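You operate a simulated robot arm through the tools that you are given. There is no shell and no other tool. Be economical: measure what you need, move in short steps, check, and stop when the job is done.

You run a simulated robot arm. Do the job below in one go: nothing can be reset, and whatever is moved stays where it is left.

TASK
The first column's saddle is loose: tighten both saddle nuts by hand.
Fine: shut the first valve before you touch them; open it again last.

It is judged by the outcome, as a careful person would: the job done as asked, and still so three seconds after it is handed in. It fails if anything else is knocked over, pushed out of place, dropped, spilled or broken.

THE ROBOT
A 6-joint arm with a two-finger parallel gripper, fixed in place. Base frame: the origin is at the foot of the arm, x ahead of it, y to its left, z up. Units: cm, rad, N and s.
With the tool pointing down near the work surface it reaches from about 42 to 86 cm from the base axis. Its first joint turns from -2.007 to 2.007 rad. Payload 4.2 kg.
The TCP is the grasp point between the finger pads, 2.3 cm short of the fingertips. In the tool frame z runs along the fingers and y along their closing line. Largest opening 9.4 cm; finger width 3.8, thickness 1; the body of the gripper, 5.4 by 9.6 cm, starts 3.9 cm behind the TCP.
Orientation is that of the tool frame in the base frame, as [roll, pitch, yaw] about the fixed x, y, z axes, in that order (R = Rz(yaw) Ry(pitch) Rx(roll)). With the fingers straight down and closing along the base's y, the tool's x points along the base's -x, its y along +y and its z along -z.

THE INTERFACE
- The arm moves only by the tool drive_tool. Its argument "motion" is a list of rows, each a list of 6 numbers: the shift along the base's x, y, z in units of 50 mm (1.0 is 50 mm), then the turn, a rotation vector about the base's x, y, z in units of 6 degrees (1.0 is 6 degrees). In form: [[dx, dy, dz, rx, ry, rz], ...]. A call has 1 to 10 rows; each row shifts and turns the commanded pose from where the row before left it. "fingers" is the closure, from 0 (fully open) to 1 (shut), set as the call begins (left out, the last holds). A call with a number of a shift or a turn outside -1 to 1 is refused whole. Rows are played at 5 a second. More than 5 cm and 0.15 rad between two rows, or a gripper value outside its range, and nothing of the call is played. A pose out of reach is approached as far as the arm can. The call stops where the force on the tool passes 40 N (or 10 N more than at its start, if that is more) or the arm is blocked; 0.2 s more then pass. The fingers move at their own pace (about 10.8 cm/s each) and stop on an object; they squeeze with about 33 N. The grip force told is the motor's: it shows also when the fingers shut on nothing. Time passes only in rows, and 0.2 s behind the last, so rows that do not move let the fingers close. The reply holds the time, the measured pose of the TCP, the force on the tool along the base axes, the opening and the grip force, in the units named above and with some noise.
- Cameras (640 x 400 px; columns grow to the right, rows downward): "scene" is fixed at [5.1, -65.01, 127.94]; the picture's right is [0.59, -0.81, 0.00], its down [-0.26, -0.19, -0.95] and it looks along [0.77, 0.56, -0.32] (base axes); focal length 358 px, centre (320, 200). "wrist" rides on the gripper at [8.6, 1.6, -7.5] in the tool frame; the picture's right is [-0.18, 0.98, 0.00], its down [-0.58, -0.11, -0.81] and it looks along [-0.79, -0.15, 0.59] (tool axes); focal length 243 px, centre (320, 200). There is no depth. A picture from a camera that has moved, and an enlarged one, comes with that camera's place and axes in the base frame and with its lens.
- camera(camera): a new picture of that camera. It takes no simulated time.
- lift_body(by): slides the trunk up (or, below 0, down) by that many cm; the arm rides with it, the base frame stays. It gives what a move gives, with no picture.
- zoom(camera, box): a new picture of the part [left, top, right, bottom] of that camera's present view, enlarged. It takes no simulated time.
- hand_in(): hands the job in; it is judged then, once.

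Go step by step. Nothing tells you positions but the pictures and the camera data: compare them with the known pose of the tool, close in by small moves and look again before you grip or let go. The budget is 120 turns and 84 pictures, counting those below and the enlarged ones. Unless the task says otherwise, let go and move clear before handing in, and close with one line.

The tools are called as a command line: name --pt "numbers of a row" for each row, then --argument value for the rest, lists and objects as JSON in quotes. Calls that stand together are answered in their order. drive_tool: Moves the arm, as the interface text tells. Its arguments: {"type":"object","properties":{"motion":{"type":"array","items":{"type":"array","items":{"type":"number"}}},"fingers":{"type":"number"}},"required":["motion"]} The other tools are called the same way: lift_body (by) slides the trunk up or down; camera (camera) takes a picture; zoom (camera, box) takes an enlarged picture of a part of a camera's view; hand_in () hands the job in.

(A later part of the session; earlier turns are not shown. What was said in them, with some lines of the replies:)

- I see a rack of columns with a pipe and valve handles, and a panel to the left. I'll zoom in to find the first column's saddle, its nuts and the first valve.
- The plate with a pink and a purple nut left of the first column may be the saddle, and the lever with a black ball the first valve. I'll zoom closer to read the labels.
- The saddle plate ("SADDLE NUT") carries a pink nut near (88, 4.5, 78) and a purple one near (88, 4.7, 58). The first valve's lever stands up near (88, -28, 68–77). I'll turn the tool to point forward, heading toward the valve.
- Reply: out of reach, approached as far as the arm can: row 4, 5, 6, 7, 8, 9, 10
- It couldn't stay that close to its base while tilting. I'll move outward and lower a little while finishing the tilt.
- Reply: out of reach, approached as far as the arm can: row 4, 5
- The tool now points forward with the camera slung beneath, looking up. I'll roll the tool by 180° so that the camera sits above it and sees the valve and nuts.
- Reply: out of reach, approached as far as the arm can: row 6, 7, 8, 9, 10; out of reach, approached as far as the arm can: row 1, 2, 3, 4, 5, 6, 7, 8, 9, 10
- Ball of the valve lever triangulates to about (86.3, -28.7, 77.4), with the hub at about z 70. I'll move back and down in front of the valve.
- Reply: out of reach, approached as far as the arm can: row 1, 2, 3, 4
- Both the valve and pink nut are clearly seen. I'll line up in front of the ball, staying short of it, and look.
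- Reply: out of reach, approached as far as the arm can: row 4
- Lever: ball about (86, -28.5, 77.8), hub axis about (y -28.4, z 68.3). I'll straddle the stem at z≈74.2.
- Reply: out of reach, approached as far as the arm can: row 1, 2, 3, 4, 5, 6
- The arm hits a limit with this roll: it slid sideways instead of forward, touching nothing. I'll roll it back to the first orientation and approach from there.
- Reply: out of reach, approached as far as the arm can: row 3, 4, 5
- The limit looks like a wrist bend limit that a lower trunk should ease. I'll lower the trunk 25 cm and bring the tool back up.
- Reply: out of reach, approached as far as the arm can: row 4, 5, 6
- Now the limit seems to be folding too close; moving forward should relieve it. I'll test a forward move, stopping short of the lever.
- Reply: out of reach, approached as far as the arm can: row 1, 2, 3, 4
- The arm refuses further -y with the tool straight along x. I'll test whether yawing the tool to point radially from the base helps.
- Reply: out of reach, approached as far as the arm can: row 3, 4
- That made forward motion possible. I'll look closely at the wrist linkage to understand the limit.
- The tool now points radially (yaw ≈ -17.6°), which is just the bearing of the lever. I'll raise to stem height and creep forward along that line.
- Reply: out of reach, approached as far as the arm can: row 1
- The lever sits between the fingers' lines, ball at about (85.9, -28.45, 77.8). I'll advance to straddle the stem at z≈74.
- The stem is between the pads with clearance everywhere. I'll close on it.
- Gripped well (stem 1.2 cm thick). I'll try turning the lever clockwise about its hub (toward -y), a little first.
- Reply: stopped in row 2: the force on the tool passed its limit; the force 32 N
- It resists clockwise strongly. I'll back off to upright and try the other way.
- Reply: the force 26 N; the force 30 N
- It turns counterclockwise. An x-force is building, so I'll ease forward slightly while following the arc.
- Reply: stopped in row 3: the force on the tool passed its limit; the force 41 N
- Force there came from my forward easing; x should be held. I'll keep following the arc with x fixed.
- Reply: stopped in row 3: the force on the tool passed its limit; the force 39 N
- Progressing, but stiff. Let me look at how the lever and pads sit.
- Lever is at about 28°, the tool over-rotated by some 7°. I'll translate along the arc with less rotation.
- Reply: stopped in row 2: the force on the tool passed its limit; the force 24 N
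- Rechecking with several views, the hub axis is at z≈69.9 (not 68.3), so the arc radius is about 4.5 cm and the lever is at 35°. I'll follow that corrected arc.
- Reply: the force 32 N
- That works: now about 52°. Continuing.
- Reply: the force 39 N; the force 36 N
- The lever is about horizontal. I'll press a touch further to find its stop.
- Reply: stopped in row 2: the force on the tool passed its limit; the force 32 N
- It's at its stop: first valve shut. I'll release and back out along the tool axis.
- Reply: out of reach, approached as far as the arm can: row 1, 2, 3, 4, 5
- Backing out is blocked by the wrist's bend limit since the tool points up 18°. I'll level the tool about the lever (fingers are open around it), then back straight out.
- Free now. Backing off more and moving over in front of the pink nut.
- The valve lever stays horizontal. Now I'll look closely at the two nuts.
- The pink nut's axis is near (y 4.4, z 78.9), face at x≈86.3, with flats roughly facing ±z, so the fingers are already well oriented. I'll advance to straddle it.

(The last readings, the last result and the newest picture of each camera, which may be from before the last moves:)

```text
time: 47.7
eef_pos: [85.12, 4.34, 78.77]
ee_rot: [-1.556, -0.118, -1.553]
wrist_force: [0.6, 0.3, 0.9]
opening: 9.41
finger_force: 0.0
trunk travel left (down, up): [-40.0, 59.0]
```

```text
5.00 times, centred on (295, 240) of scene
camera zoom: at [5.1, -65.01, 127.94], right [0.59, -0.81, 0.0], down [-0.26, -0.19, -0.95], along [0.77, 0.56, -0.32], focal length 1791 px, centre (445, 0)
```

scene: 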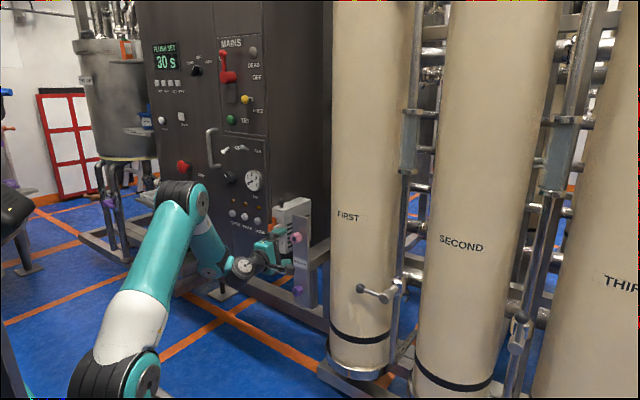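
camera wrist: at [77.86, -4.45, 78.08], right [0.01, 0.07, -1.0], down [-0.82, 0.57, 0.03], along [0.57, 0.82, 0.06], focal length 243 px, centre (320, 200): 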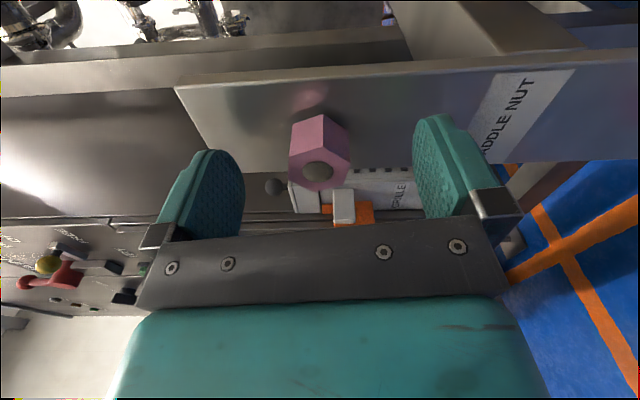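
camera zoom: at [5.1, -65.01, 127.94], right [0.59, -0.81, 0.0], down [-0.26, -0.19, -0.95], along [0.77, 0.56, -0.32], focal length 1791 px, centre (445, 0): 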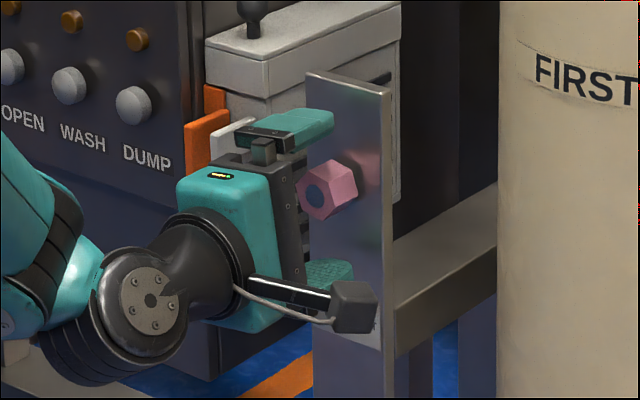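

The nut face is at x≈85.9, axis y≈4.4, z≈78.85. I'll go 1.5 cm further and close.

drive_tool --pt "0.15 0.01 0.01 0 0 0" --pt "0.15 0 0 0 0 0" --pt "0 0 0 0 0 0"

drive_tool --pt "0 0 0 0 0 0" --pt "0 0 0 0 0 0" --pt "0 0 0 0 0 0" --pt "0 0 0 0 0 0" --fingers 1

camera --camera "wrist"

```text
time: 48.5
eef_pos: [86.57, 4.46, 78.78]
ee_rot: [-1.556, -0.115, -1.552]
wrist_force: [0.1, -0.1, 0.8]
opening: 9.39
finger_force: 0.0
trunk travel left (down, up): [-40.0, 59.0]
```

```text
time: 49.5
eef_pos: [86.63, 4.46, 79.02]
ee_rot: [-1.554, -0.117, -1.551]
wrist_force: [3.7, 2.5, 10.7]
opening: 3.39
finger_force: 44.6
trunk travel left (down, up): [-40.0, 59.0]
```

```text
46 pictures are left
camera wrist: at [79.35, -4.38, 78.21], right [0.02, 0.07, -1.0], down [-0.82, 0.57, 0.03], along [0.57, 0.82, 0.07], focal length 243 px, centre (320, 200)
```

wrist: 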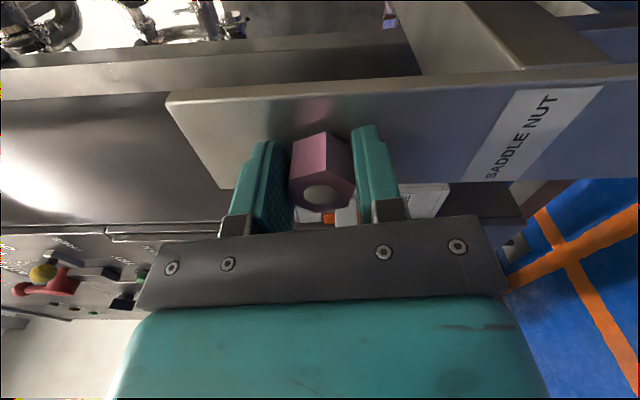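

Gripped (3.4 cm). Now I'll turn it clockwise (+x), watching the force.

drive_tool --pt "0 0 0.04 1 0 0" --pt "0 0 0 1 0 0" --pt "0 0 0 1 0 0" --pt "0 0 0 1 0 0" --pt "0 0 0 1 0 0"

camera --camera "wrist"

zoom --camera "scene" --box '[255, 200, 335, 280]'

```text
time: 50.7
eef_pos: [86.61, 4.5, 78.87]
ee_rot: [-1.549, 0.407, -1.55]
wrist_force: [6.0, 5.0, -7.5]
opening: 3.36
finger_force: 45.3
trunk travel left (down, up): [-40.0, 59.0]
```

```text
45 pictures are left
camera wrist: at [79.32, -2.79, 73.76], right [0.01, 0.56, -0.83], down [-0.82, 0.48, 0.31], along [0.57, 0.67, 0.46], focal length 243 px, centre (320, 200)
```

wrist: 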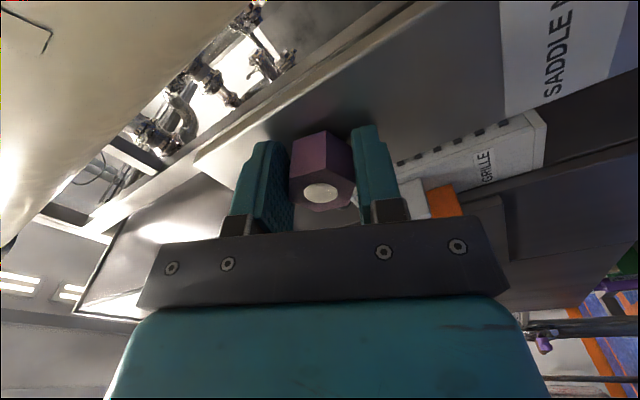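

```text
5.00 times, centred on (295, 240) of scene
camera zoom: at [5.1, -65.01, 127.94], right [0.59, -0.81, 0.0], down [-0.26, -0.19, -0.95], along [0.77, 0.56, -0.32], focal length 1791 px, centre (445, 0)
```

zoom: 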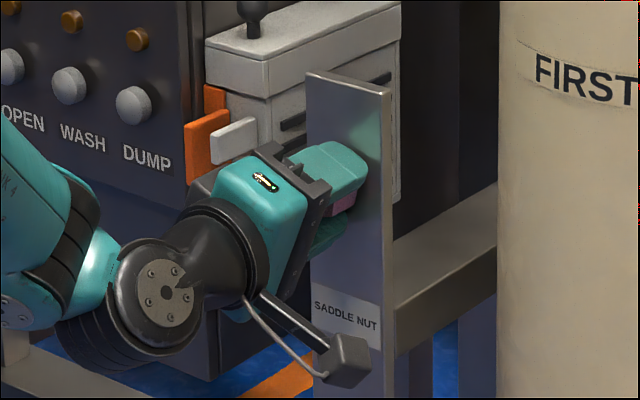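

The nut turns with the fingers. Continuing clockwise.

drive_tool --pt "0 0 0 1 0 0" --pt "0 0 0 1 0 0" --pt "0 0 0 1 0 0" --pt "0 0 0 1 0 0" --pt "0 0 0 1 0 0"

camera --camera "wrist"

```text
time: 51.9
eef_pos: [86.63, 4.63, 78.79]
ee_rot: [-1.534, 0.931, -1.544]
wrist_force: [-6.5, 9.8, -23.6]
opening: 3.38
finger_force: 45.9
trunk travel left (down, up): [-40.0, 59.0]
```

```text
43 pictures are left
camera wrist: at [79.3, 0.82, 70.67], right [0.01, 0.9, -0.44], down [-0.82, 0.26, 0.51], along [0.58, 0.35, 0.74], focal length 243 px, centre (320, 200)
```

wrist: 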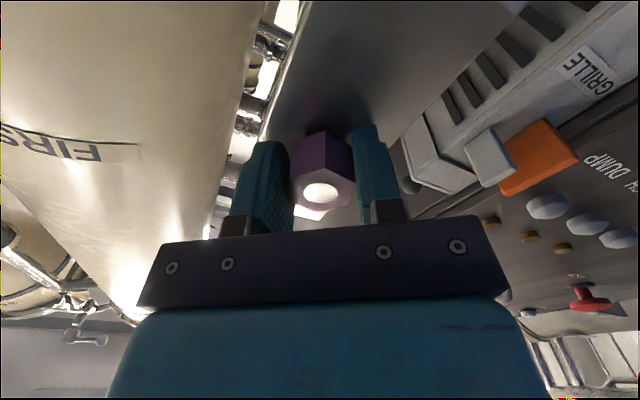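

Still turning with the nut. Relieving a little side force and continuing.

drive_tool --pt "0 0.02 -0.05 1 0 0" --pt "0 0 0 1 0 0" --pt "0 0 0 1 0 0" --pt "0 0 0 1 0 0" --pt "0 0 0 1 0 0"

camera --camera "wrist"

```text
time: 53.1
eef_pos: [86.48, 4.71, 78.95]
ee_rot: [-1.351, 1.454, -1.368]
wrist_force: [1.7, 13.3, -4.8]
opening: 3.01
finger_force: 44.8
trunk travel left (down, up): [-40.0, 59.0]
```

```text
42 pictures are left
camera wrist: at [79.42, 5.53, 69.94], right [0.01, 1.0, 0.07], down [-0.82, -0.03, 0.57], along [0.57, -0.07, 0.82], focal length 243 px, centre (320, 200)
```

wrist: 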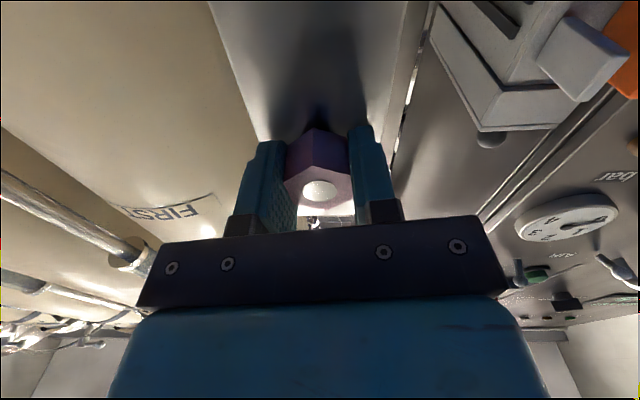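

The pads snapped flush on the flats (3.0 cm). Continuing to see if it still turns.

drive_tool --pt "0 0.03 0 1 0 0" --pt "0 0 0 1 0 0" --pt "0 0 0 1 0 0" --pt "0 0 0 1 0 0" --pt "0 0 0 0 0 0"

camera --camera "wrist"

```text
time: 54.3
eef_pos: [86.63, 4.73, 78.98]
ee_rot: [1.517, 1.269, 1.495]
wrist_force: [11.7, 7.2, 10.5]
opening: 3.01
finger_force: 45.0
trunk travel left (down, up): [-40.0, 59.0]
```

```text
41 pictures are left
camera wrist: at [79.41, 9.12, 71.01], right [0.01, 0.88, 0.47], down [-0.82, -0.26, 0.51], along [0.57, -0.39, 0.72], focal length 243 px, centre (320, 200)
```

wrist: 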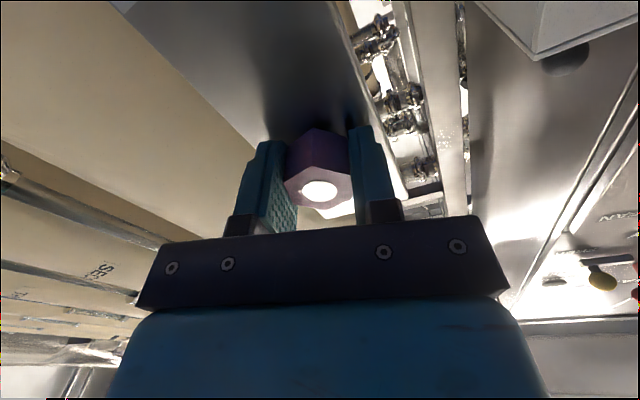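

Still turning. Continuing.

drive_tool --pt "-0.02 0.01 -0.02 1 0 0" --pt "0 0 0 1 0 0" --pt "0 0 0 1 0 0" --pt "0 0 0 1 0 0" --pt "0 0 0 1 0 0" --pt "0 0 0 0 0 0"

drive_tool --pt "0 0 0 1 0 0" --pt "0 0 0 1 0 0" --pt "0 0 0 1 0 0" --pt "0 0 0 1 0 0" --pt "0 0 0 1 0 0" --pt "0 0 0 0 0 0"

camera --camera "wrist"

```text
time: 55.7
eef_pos: [86.26, 5.03, 78.76]
ee_rot: [1.57, 0.744, 1.548]
wrist_force: [-4.4, 20.6, 6.4]
opening: 3.44
finger_force: 45.8
trunk travel left (down, up): [-40.0, 59.0]
```

```text
time: 57.1
eef_pos: [86.42, 4.9, 78.91]
ee_rot: [1.58, 0.222, 1.551]
wrist_force: [6.2, 12.6, 21.3]
opening: 3.02
finger_force: 44.8
trunk travel left (down, up): [-40.0, 59.0]
```

```text
40 pictures are left
camera wrist: at [79.25, 13.85, 78.65], right [0.01, 0.04, 1.0], down [-0.82, -0.57, 0.03], along [0.57, -0.82, 0.03], focal length 243 px, centre (320, 200)
```

wrist: 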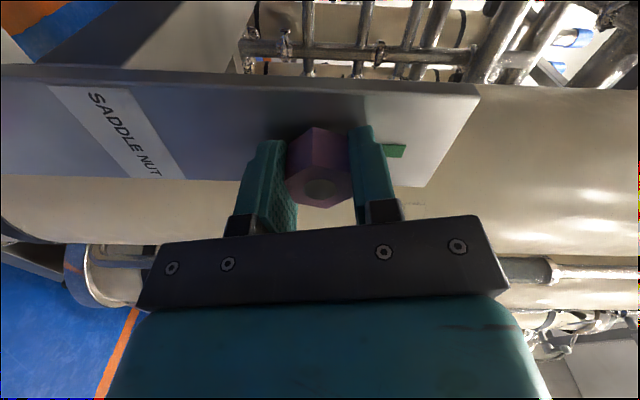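

The opening went 3.0→3.4→3.0: the pads slipped over the nut's corners, so the nut appears to have come tight. A green tab shows by the nut; let me look.

zoom --camera "wrist" --box '[240, 90, 440, 230]'

zoom --camera "scene" --box '[255, 200, 335, 280]'

```text
2.86 times, centred on (340, 160) of wrist
camera zoom: at [79.25, 13.85, 78.65], right [0.01, 0.04, 1.0], down [-0.82, -0.57, 0.03], along [0.57, -0.82, 0.03], focal length 693 px, centre (263, 314)
```

zoom: 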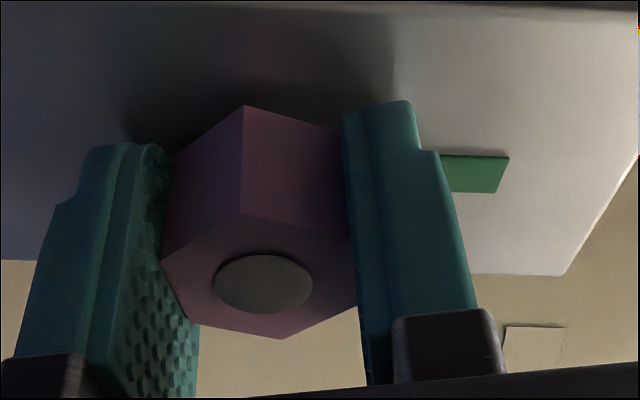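

```text
5.00 times, centred on (295, 240) of scene
camera zoom: at [5.1, -65.01, 127.94], right [0.59, -0.81, 0.0], down [-0.26, -0.19, -0.95], along [0.77, 0.56, -0.32], focal length 1791 px, centre (445, 0)
```

zoom: 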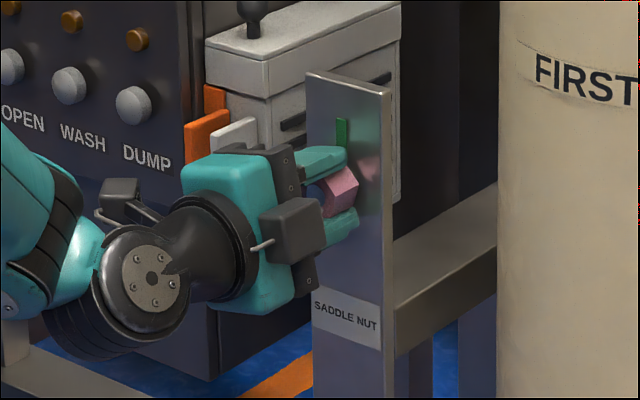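

A green witness mark has appeared above the pink nut: it is tight. Releasing, backing out, then descending to the purple nut while rolling back.

drive_tool --pt "0 0 0 0 0 0" --pt "0 0 0 0 0 0" --pt "0 0 0 0 0 0" --pt "-0.4 0 0 0 0 0" --pt "-0.4 0 0 0 0 0" --pt "-0.4 0 0 0 0 0" --pt "-0.3 0 0 0 0 0" --pt "0 0 0 0 0 0" --fingers 0

drive_tool --pt "0 0 -0.42 -1 0 0" --pt "0 0 -0.42 -1 0 0" --pt "0 0 -0.42 -1 0 0" --pt "0 0 -0.42 -1 0 0" --pt "0 0 -0.42 -1 0 0" --pt "0 0 -0.42 -1 0 0" --pt "0 0 -0.42 -1 0 0" --pt "0 0 -0.42 -1 0 0" --pt "0 0 -0.42 -1 0 0" --pt "0 0 -0.42 -1 0 0"

drive_tool --pt "0 0 0 -1 0 0" --pt "0 0 0 -1 0 0" --pt "0 0 0 -1 0 0" --pt "0 0 0 -1 0 0" --pt "0 0 0 -1 0 0" --pt "0 0 0 -1 0 0" --pt "0 0 0 -1 0 0" --pt "0 0 0 -1 0 0" --pt "0 0 0 -1 0 0" --pt "0 0 0 -1 0 0"

drive_tool --pt "0 0 0 -1 0 0" --pt "0 0 0 -1 0 0" --pt "0 0 0 -1 0 0" --pt "0 0 0 -1 0 0" --pt "0 0 0 -1 0 0" --pt "0 0 0 -1 0 0" --pt "0 0 0 -1 0 0" --pt "0 0 0 -1 0 0" --pt "0 0 0 0 0 0"

camera --camera "wrist"

zoom --camera "scene" --box '[245, 200, 345, 320]'

```text
time: 58.9
eef_pos: [78.94, 4.84, 78.79]
ee_rot: [1.585, 0.221, 1.551]
wrist_force: [0.0, 0.0, 1.1]
opening: 9.42
finger_force: 0.0
trunk travel left (down, up): [-40.0, 59.0]
```

```text
time: 61.1
eef_pos: [79.26, 4.96, 57.7]
ee_rot: [1.539, 1.272, 1.517]
wrist_force: [-0.2, 0.3, -0.1]
opening: 9.39
finger_force: 0.0
out of reach, approached as far as the arm can: row 10
trunk travel left (down, up): [-40.0, 59.0]
```

```text
time: 63.3
eef_pos: [79.78, 5.02, 57.79]
ee_rot: [-1.537, 0.821, -1.548]
wrist_force: [0.3, -0.2, 0.1]
opening: 9.39
finger_force: 0.1
out of reach, approached as far as the arm can: row 6
trunk travel left (down, up): [-40.0, 59.0]
```

```text
time: 65.3
eef_pos: [79.74, 4.98, 57.69]
ee_rot: [-1.554, -0.013, -1.551]
wrist_force: [-0.2, 0.1, -0.5]
opening: 9.4
finger_force: 0.2
trunk travel left (down, up): [-40.0, 59.0]
```

```text
37 pictures are left
camera wrist: at [72.42, -3.74, 56.03], right [0.01, 0.17, -0.99], down [-0.82, 0.57, 0.09], along [0.57, 0.81, 0.15], focal length 243 px, centre (320, 200)
```

wrist: 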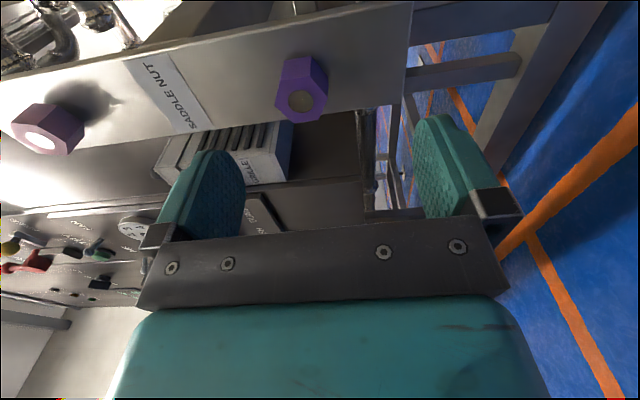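

```text
3.33 times, centred on (295, 260) of scene
camera zoom: at [5.1, -65.01, 127.94], right [0.59, -0.81, 0.0], down [-0.26, -0.19, -0.95], along [0.77, 0.56, -0.32], focal length 1194 px, centre (403, 0)
```

zoom: 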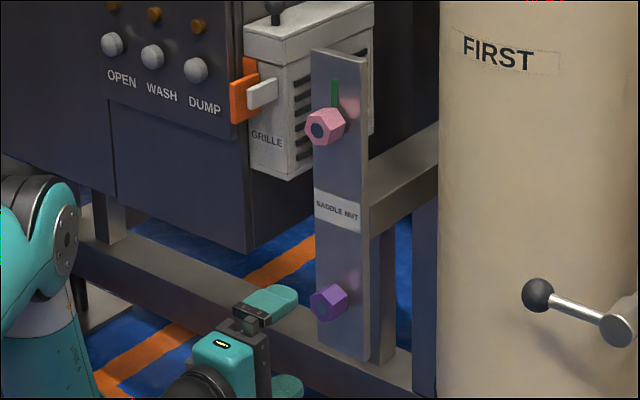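

Purple nut: about (86, 4.7, 59.2). I'll zoom for its hex orientation.

zoom --camera "wrist" --box '[230, 30, 390, 150]'

```text
3.33 times, centred on (310, 90) of wrist
camera zoom: at [72.42, -3.74, 56.03], right [0.01, 0.17, -0.99], down [-0.82, 0.57, 0.09], along [0.57, 0.81, 0.15], focal length 809 px, centre (353, 567)
```

zoom: 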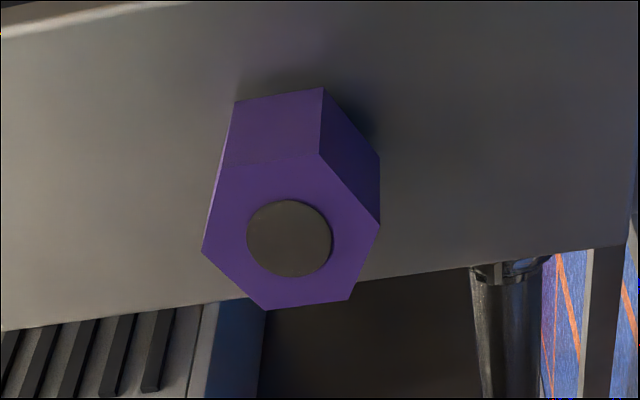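

The nut's axis is at (y 4.7, z 58.9), with corners up and down, so I'll roll +30° to match the flats and align, then advance.

drive_tool --pt "0 -0.03 0.12 1 0 0" --pt "0 -0.03 0.12 1 0 0" --pt "0 0 0 1 0 0" --pt "0 0 0 1 0 0" --pt "0 0 0 1 0 0" --pt "0.3 0 0 0.12 0 0" --pt "0.3 0 0 0 0 0" --pt "0.3 0 0 0 0 0" --pt "0.15 0 0 0 0 0" --pt "0 0 0 0 0 0"

camera --camera "wrist"

```text
time: 67.5
eef_pos: [84.89, 4.71, 58.84]
ee_rot: [-1.541, 0.522, -1.547]
wrist_force: [0.7, 0.1, 0.4]
opening: 9.37
finger_force: 0.0
trunk travel left (down, up): [-40.0, 59.0]
```

```text
34 pictures are left
camera wrist: at [77.69, -1.98, 53.0], right [0.01, 0.65, -0.76], down [-0.82, 0.44, 0.36], along [0.57, 0.62, 0.54], focal length 243 px, centre (320, 200)
```

wrist: 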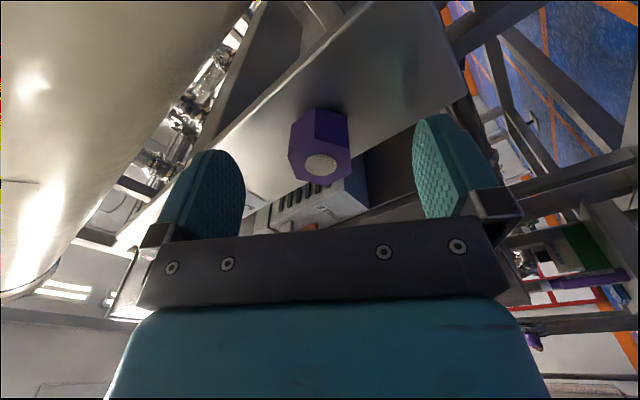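

Nut is centred between the pads with flats aligned. Advancing 1.6 cm and closing.

drive_tool --pt "0.16 0 0 0 0 0" --pt "0.16 0 0 0 0 0" --pt "0 0 0 0 0 0"

drive_tool --pt "0 0 0 0 0 0" --pt "0 0 0 0 0 0" --pt "0 0 0 0 0 0" --pt "0 0 0 0 0 0" --fingers 1

drive_tool --pt "0 0 0 1 0 0" --pt "0 0 0 1 0 0" --pt "0 0 0 1 0 0" --pt "0 0 0 1 0 0" --pt "0 0 0 1 0 0"

camera --camera "wrist"

```text
time: 68.3
eef_pos: [86.45, 4.69, 58.98]
ee_rot: [-1.541, 0.523, -1.548]
wrist_force: [-0.8, 0.1, -0.1]
opening: 9.38
finger_force: 0.1
trunk travel left (down, up): [-40.0, 59.0]
```

```text
time: 69.3
eef_pos: [86.43, 4.76, 59.03]
ee_rot: [-1.54, 0.524, -1.548]
wrist_force: [2.7, -0.1, 0.8]
opening: 3.0
finger_force: 44.8
trunk travel left (down, up): [-40.0, 59.0]
```

```text
time: 70.5
eef_pos: [86.52, 4.77, 58.93]
ee_rot: [-1.521, 1.046, -1.532]
wrist_force: [-6.5, 0.0, 2.9]
opening: 3.01
finger_force: 45.3
trunk travel left (down, up): [-40.0, 59.0]
```

```text
33 pictures are left
camera wrist: at [79.26, 1.92, 50.39], right [0.01, 0.94, -0.33], down [-0.82, 0.2, 0.54], along [0.57, 0.26, 0.78], focal length 243 px, centre (320, 200)
```

wrist: 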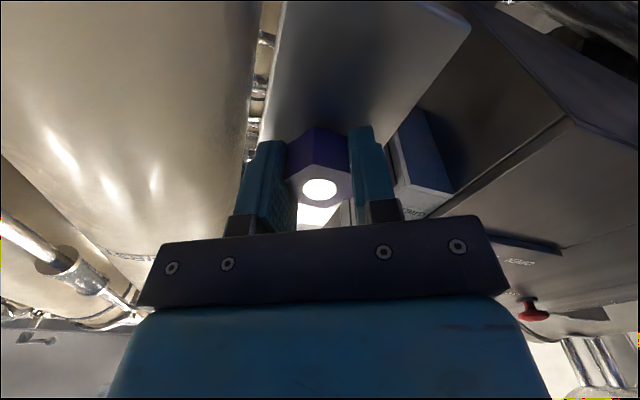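

Gripped flush and turning freely. Continuing clockwise in steps until it resists.

drive_tool --pt "0 0 0 1 0 0" --pt "0 0 0 1 0 0" --pt "0 0 0 1 0 0" --pt "0 0 0 1 0 0" --pt "0 0 0 1 0 0"

drive_tool --pt "0 0 0 1 0 0" --pt "0 0 0 1 0 0" --pt "0 0 0 1 0 0" --pt "0 0 0 1 0 0"

zoom --camera "scene" --box '[245, 200, 345, 320]'

```text
time: 71.7
eef_pos: [86.47, 4.76, 58.9]
ee_rot: [0.107, 1.549, 0.09]
wrist_force: [-5.3, 0.9, 0.7]
opening: 3.0
finger_force: 45.0
trunk travel left (down, up): [-40.0, 59.0]
```

```text
time: 72.7
eef_pos: [86.44, 4.74, 58.98]
ee_rot: [1.546, 1.153, 1.524]
wrist_force: [-1.3, 4.3, -1.3]
opening: 3.18
finger_force: 44.0
trunk travel left (down, up): [-40.0, 59.0]
```

```text
3.33 times, centred on (295, 260) of scene
camera zoom: at [5.1, -65.01, 127.94], right [0.59, -0.81, 0.0], down [-0.26, -0.19, -0.95], along [0.77, 0.56, -0.32], focal length 1194 px, centre (403, 0)
```

zoom: 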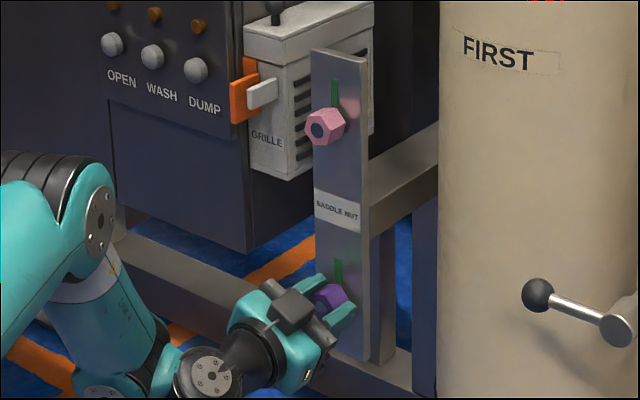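

Both green marks are showing; the purple nut has come up tight too. Releasing, backing out, and heading back to the valve while rolling to the earlier grip orientation.

drive_tool --pt "0 0 0 0 0 0" --pt "0 0 0 0 0 0" --pt "0 0 0 0 0 0" --pt "-0.4 0 0 0 0 0" --pt "-0.4 0 0 0 0 0" --pt "-0.4 0 0 0 0 0" --pt "-0.2 0 0 0 0 0" --pt "0 0 0 0 0 0" --fingers 0

drive_tool --pt "0 -0.2 0.22 -1 0 0" --pt "0 -0.2 0.22 -1 0 0" --pt "0 -0.2 0.22 -1 0 0" --pt "0 -0.2 0.22 -1 0 0" --pt "0 -0.3 0.22 -1 0 0" --pt "0 -0.3 0.22 -1 0 0" --pt "0 -0.3 0.22 -1 0 0" --pt "0 -0.3 0.22 -1 0 0" --pt "0 -0.3 0.22 -1 0 0" --pt "0 -0.3 0.22 -1 0 0"

drive_tool --pt "0 -0.3 0 -1 0 0" --pt "0 -0.3 0 -1 0 0" --pt "0 -0.3 0 -1 0 0" --pt "0 -0.3 0 -1 0 0" --pt "0 -0.3 0 -1 0 0" --pt "0 -0.3 0 -1 0 0" --pt "0 -0.3 0 -1 0 0" --pt "0 -0.3 0 -1 0 0" --pt "0 -0.3 0 -1 0 0" --pt "0 -0.3 0 0 0 0"

camera --camera "wrist"

zoom --camera "scene" --box '[265, 220, 425, 320]'

```text
time: 74.5
eef_pos: [79.32, 4.71, 58.93]
ee_rot: [1.547, 1.153, 1.523]
wrist_force: [0.7, 0.3, 0.6]
opening: 9.4
finger_force: 0.0
trunk travel left (down, up): [-40.0, 59.0]
```

```text
time: 76.7
eef_pos: [79.73, -8.3, 70.03]
ee_rot: [-1.525, 0.941, -1.538]
wrist_force: [1.1, 1.3, -0.5]
opening: 9.41
finger_force: 0.1
out of reach, approached as far as the arm can: row 3
trunk travel left (down, up): [-40.0, 59.0]
```

```text
time: 78.9
eef_pos: [78.73, -16.4, 70.69]
ee_rot: [-1.612, 0.112, -1.581]
wrist_force: [-0.1, 0.4, 0.2]
opening: 9.42
finger_force: 0.0
out of reach, approached as far as the arm can: row 2, 3, 4, 5, 6
trunk travel left (down, up): [-40.0, 59.0]
```

```text
31 pictures are left
camera wrist: at [71.15, -24.69, 68.43], right [-0.04, 0.29, -0.96], down [-0.79, 0.57, 0.21], along [0.61, 0.77, 0.21], focal length 243 px, centre (320, 200)
```

wrist: 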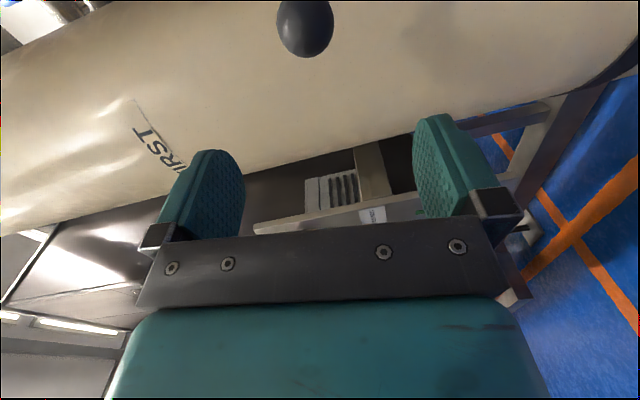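

```text
4.00 times, centred on (345, 270) of scene
camera zoom: at [5.1, -65.01, 127.94], right [0.59, -0.81, 0.0], down [-0.26, -0.19, -0.95], along [0.77, 0.56, -0.32], focal length 1433 px, centre (220, -80)
```

zoom: 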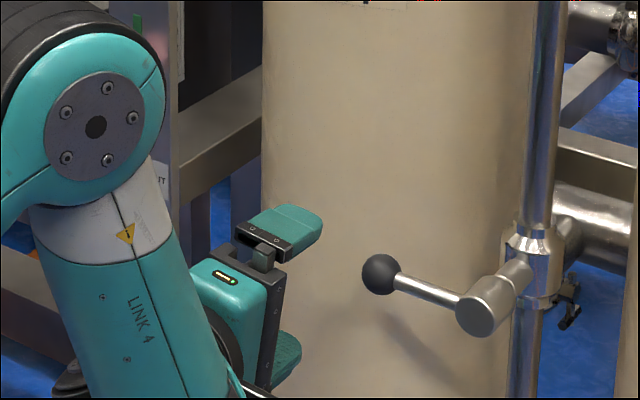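

The valve is still shut; lever horizontal at z≈69.8. I'll line up with the stem at y≈-24 and advance with the fingers above and below it.

drive_tool --pt "0.1 -0.3 -0.05 -1 0 0" --pt "0.1 -0.4 -0.05 0 0 0" --pt "0 -0.4 -0.05 0 0 0" --pt "0 -0.42 -0.02 0 0 0" --pt "0 0 0 0 0 0"

camera --camera "wrist"

```text
time: 80.1
eef_pos: [79.72, -23.94, 69.87]
ee_rot: [-1.61, 0.007, -1.583]
wrist_force: [-0.1, -0.1, 0.6]
opening: 9.37
finger_force: 0.0
trunk travel left (down, up): [-40.0, 59.0]
```

```text
29 pictures are left
camera wrist: at [72.08, -32.53, 68.46], right [-0.04, 0.19, -0.98], down [-0.79, 0.59, 0.15], along [0.61, 0.78, 0.13], focal length 243 px, centre (320, 200)
```

wrist: 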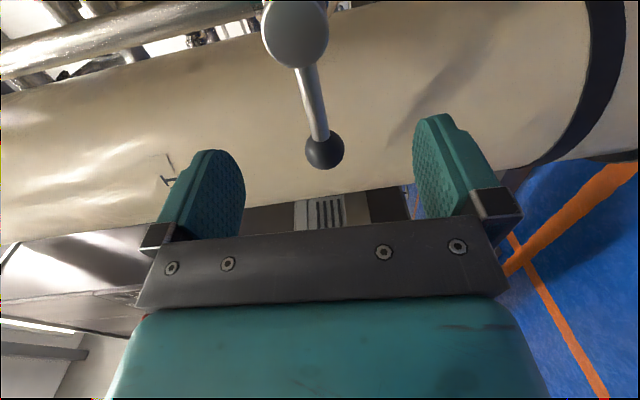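

Aligned. Advancing onto the stem, then tilting the tool up slightly so that the arc ends in the pose that was reachable before.

drive_tool --pt "0.35 0 0 0 0 0" --pt "0.35 0 0 0 0 0" --pt "0.35 0 0 0 0 0" --pt "0.29 0 0 0 0 0" --pt "0 0 0 0 -1 0" --pt "0 0 0 0 -1 0" --pt "0 0 0 0 -0.7 0" --pt "0 0 0 0 0 0"

camera --camera "wrist"

zoom --camera "scene" --box '[330, 230, 450, 320]'

```text
time: 81.9
eef_pos: [86.33, -24.05, 69.93]
ee_rot: [-1.327, 0.01, -1.581]
wrist_force: [-0.3, 0.3, 0.5]
opening: 9.42
finger_force: 0.1
trunk travel left (down, up): [-40.0, 59.0]
```

```text
28 pictures are left
camera wrist: at [79.49, -32.53, 66.39], right [0.24, 0.19, -0.95], down [-0.8, 0.59, -0.08], along [0.55, 0.78, 0.29], focal length 243 px, centre (320, 200)
```

wrist: 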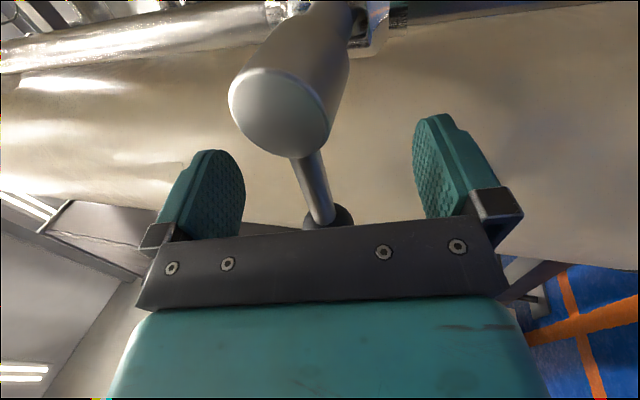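

```text
4.44 times, centred on (390, 275) of scene
camera zoom: at [5.1, -65.01, 127.94], right [0.59, -0.81, 0.0], down [-0.26, -0.19, -0.95], along [0.77, 0.56, -0.32], focal length 1592 px, centre (9, -133)
```

zoom: 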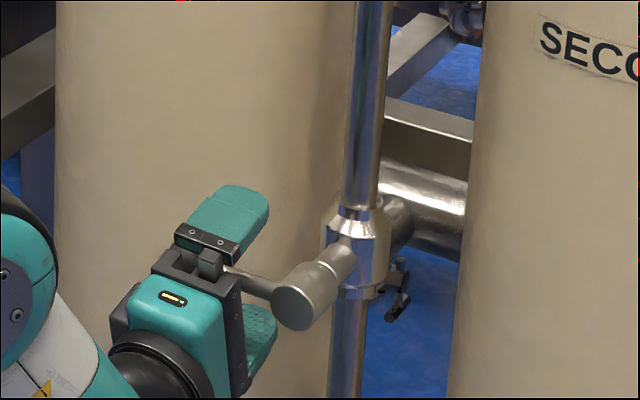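

In position. Closing on the stem and starting the return arc.

drive_tool --pt "0 0 0 0 0 0" --pt "0 0 0 0 0 0" --pt "0 0 0 0 0 0" --pt "0 0 0 0 0 0" --fingers 1

drive_tool --pt "0 -0.005 0.094 1 0 0" --pt "0 -0.015 0.093 1 0 0" --pt "0 -0.024 0.091 1 0 0"

```text
time: 82.9
eef_pos: [86.37, -24.15, 70.08]
ee_rot: [-1.326, 0.008, -1.582]
wrist_force: [-3.9, -0.9, 14.4]
opening: 1.25
finger_force: 45.1
trunk travel left (down, up): [-40.0, 59.0]
```

```text
time: 83.7
eef_pos: [86.38, -24.35, 71.45]
ee_rot: [-1.328, 0.323, -1.579]
wrist_force: [4.6, -3.4, 18.2]
opening: 1.27
finger_force: 45.2
trunk travel left (down, up): [-40.0, 59.0]
```

Turning smoothly (about 20°). Continuing.

drive_tool --pt "0 -0.034 0.11 1 0 0" --pt "0 -0.043 0.084 1 0 0" --pt "0 -0.051 0.079 1 0 0" --pt "0 -0.059 0.073 1 0 0"

drive_tool --pt "0 -0.067 0.067 1 0 0" --pt "0 -0.073 0.059 1 0 0" --pt "0 -0.079 0.051 1 0 0"

```text
time: 84.7
eef_pos: [86.41, -25.25, 73.01]
ee_rot: [-1.337, 0.739, -1.586]
wrist_force: [19.5, -9.8, 14.9]
opening: 1.25
finger_force: 45.3
trunk travel left (down, up): [-40.0, 59.0]
```

```text
time: 85.5
eef_pos: [86.42, -26.3, 73.8]
ee_rot: [-1.35, 1.055, -1.594]
wrist_force: [14.4, -15.3, 9.6]
opening: 1.25
finger_force: 44.6
trunk travel left (down, up): [-40.0, 59.0]
```

drive_tool --pt "0.02 -0.084 0.043 1 0 0" --pt "0 -0.088 0.034 1 0 0" --pt "0 -0.091 0.024 1 0 0"

drive_tool --pt "0 -0.093 0.015 1 0 0" --pt "0 -0.094 0.005 1 0 0"

zoom --camera "scene" --box '[330, 230, 450, 320]'

```text
time: 86.3
eef_pos: [86.25, -27.68, 74.44]
ee_rot: [-1.385, 1.372, -1.63]
wrist_force: [-17.0, -11.2, 11.9]
opening: 1.23
finger_force: 45.3
trunk travel left (down, up): [-40.0, 59.0]
```

```text
time: 86.9
eef_pos: [86.46, -28.64, 74.54]
ee_rot: [2.604, 1.555, 2.363]
wrist_force: [-26.8, -8.5, 4.2]
opening: 1.24
finger_force: 44.5
trunk travel left (down, up): [-40.0, 59.0]
```

```text
4.44 times, centred on (390, 275) of scene
camera zoom: at [5.1, -65.01, 127.94], right [0.59, -0.81, 0.0], down [-0.26, -0.19, -0.95], along [0.77, 0.56, -0.32], focal length 1592 px, centre (9, -133)
```

zoom: 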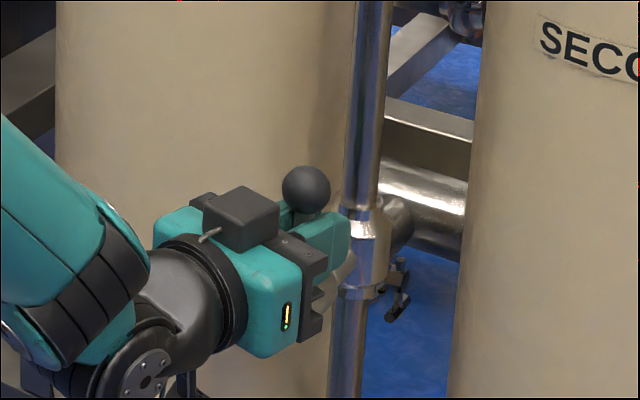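

The ball is back at its original place. A small nudge against the open stop to be sure, then release.

drive_tool --pt "0 -0.06 0 0.5 0 0" --pt "0 0 0 0 0 0"

drive_tool --pt "0 0 0 0 0 0" --pt "0 0 0 0 0 0" --pt "0 0 0 0 0 0" --fingers 0

drive_tool --pt "-0.28 0.08 0 0 0 0" --pt "-0.28 0.08 0 0 0 0" --pt "-0.28 0.08 0 0 0 0" --pt "-0.28 0.08 0 0 0 0" --pt "-0.2 0.06 0 0 0 0" --pt "0 0 0 0 0 0"

camera --camera "scene"

```text
time: 87.5
eef_pos: [86.45, -28.7, 74.58]
ee_rot: [1.994, 1.507, 1.756]
wrist_force: [-33.0, 4.6, 0.6]
opening: 1.4
finger_force: 45.5
trunk travel left (down, up): [-40.0, 59.0]
```

```text
time: 88.3
eef_pos: [86.57, -28.89, 74.43]
ee_rot: [1.962, 1.51, 1.721]
wrist_force: [0.0, 0.5, 0.0]
opening: 9.42
finger_force: 0.0
trunk travel left (down, up): [-40.0, 59.0]
```

```text
time: 89.7
eef_pos: [79.92, -26.87, 74.45]
ee_rot: [1.966, 1.509, 1.726]
wrist_force: [-0.2, -0.8, -1.0]
opening: 9.39
finger_force: 0.1
trunk travel left (down, up): [-40.0, 59.0]
```

```text
25 pictures are left
```

scene: 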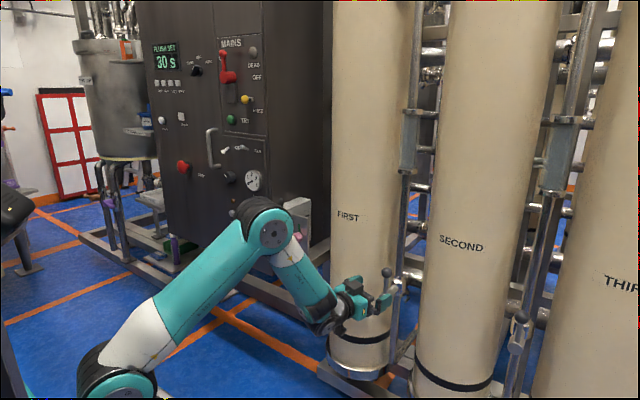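

The lever is upright and free. I'll drop the tool away a little and check valve and nuts one last time.

drive_tool --pt "-0.1 0.1 -0.5 0 0 0" --pt "-0.1 0.1 -0.5 0 0 0" --pt "-0.1 0.1 -0.5 0 0 0" --pt "-0.1 0.1 -0.5 0 0 0" --pt "0 0 0 0 0 0"

zoom --camera "scene" --box '[255, 200, 425, 320]'

```text
time: 90.9
eef_pos: [77.92, -24.83, 64.39]
ee_rot: [1.974, 1.509, 1.731]
wrist_force: [-0.1, 0.5, -0.2]
opening: 9.39
finger_force: 0.1
trunk travel left (down, up): [-40.0, 59.0]
```

```text
3.33 times, centred on (340, 260) of scene
camera zoom: at [5.1, -65.01, 127.94], right [0.59, -0.81, 0.0], down [-0.26, -0.19, -0.95], along [0.77, 0.56, -0.32], focal length 1194 px, centre (253, 0)
```

zoom: 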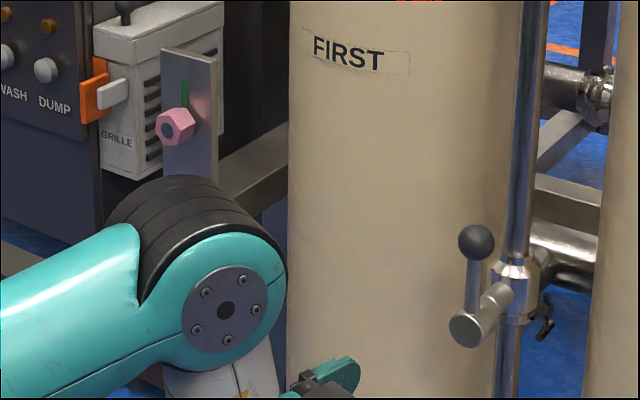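

The first valve's lever is upright again. The pink nut's green mark is showing, the purple nut's showed when I tightened it, and the tool is clear, so I'm handing in.

hand_in

```text
The job is handed in.
```

I shut the first valve, tightened both of the first column's saddle nuts until their green marks showed, then opened the valve again and moved the arm clear. I didn't see the lower (purple) nut's mark again in the last picture because the arm was in the way.
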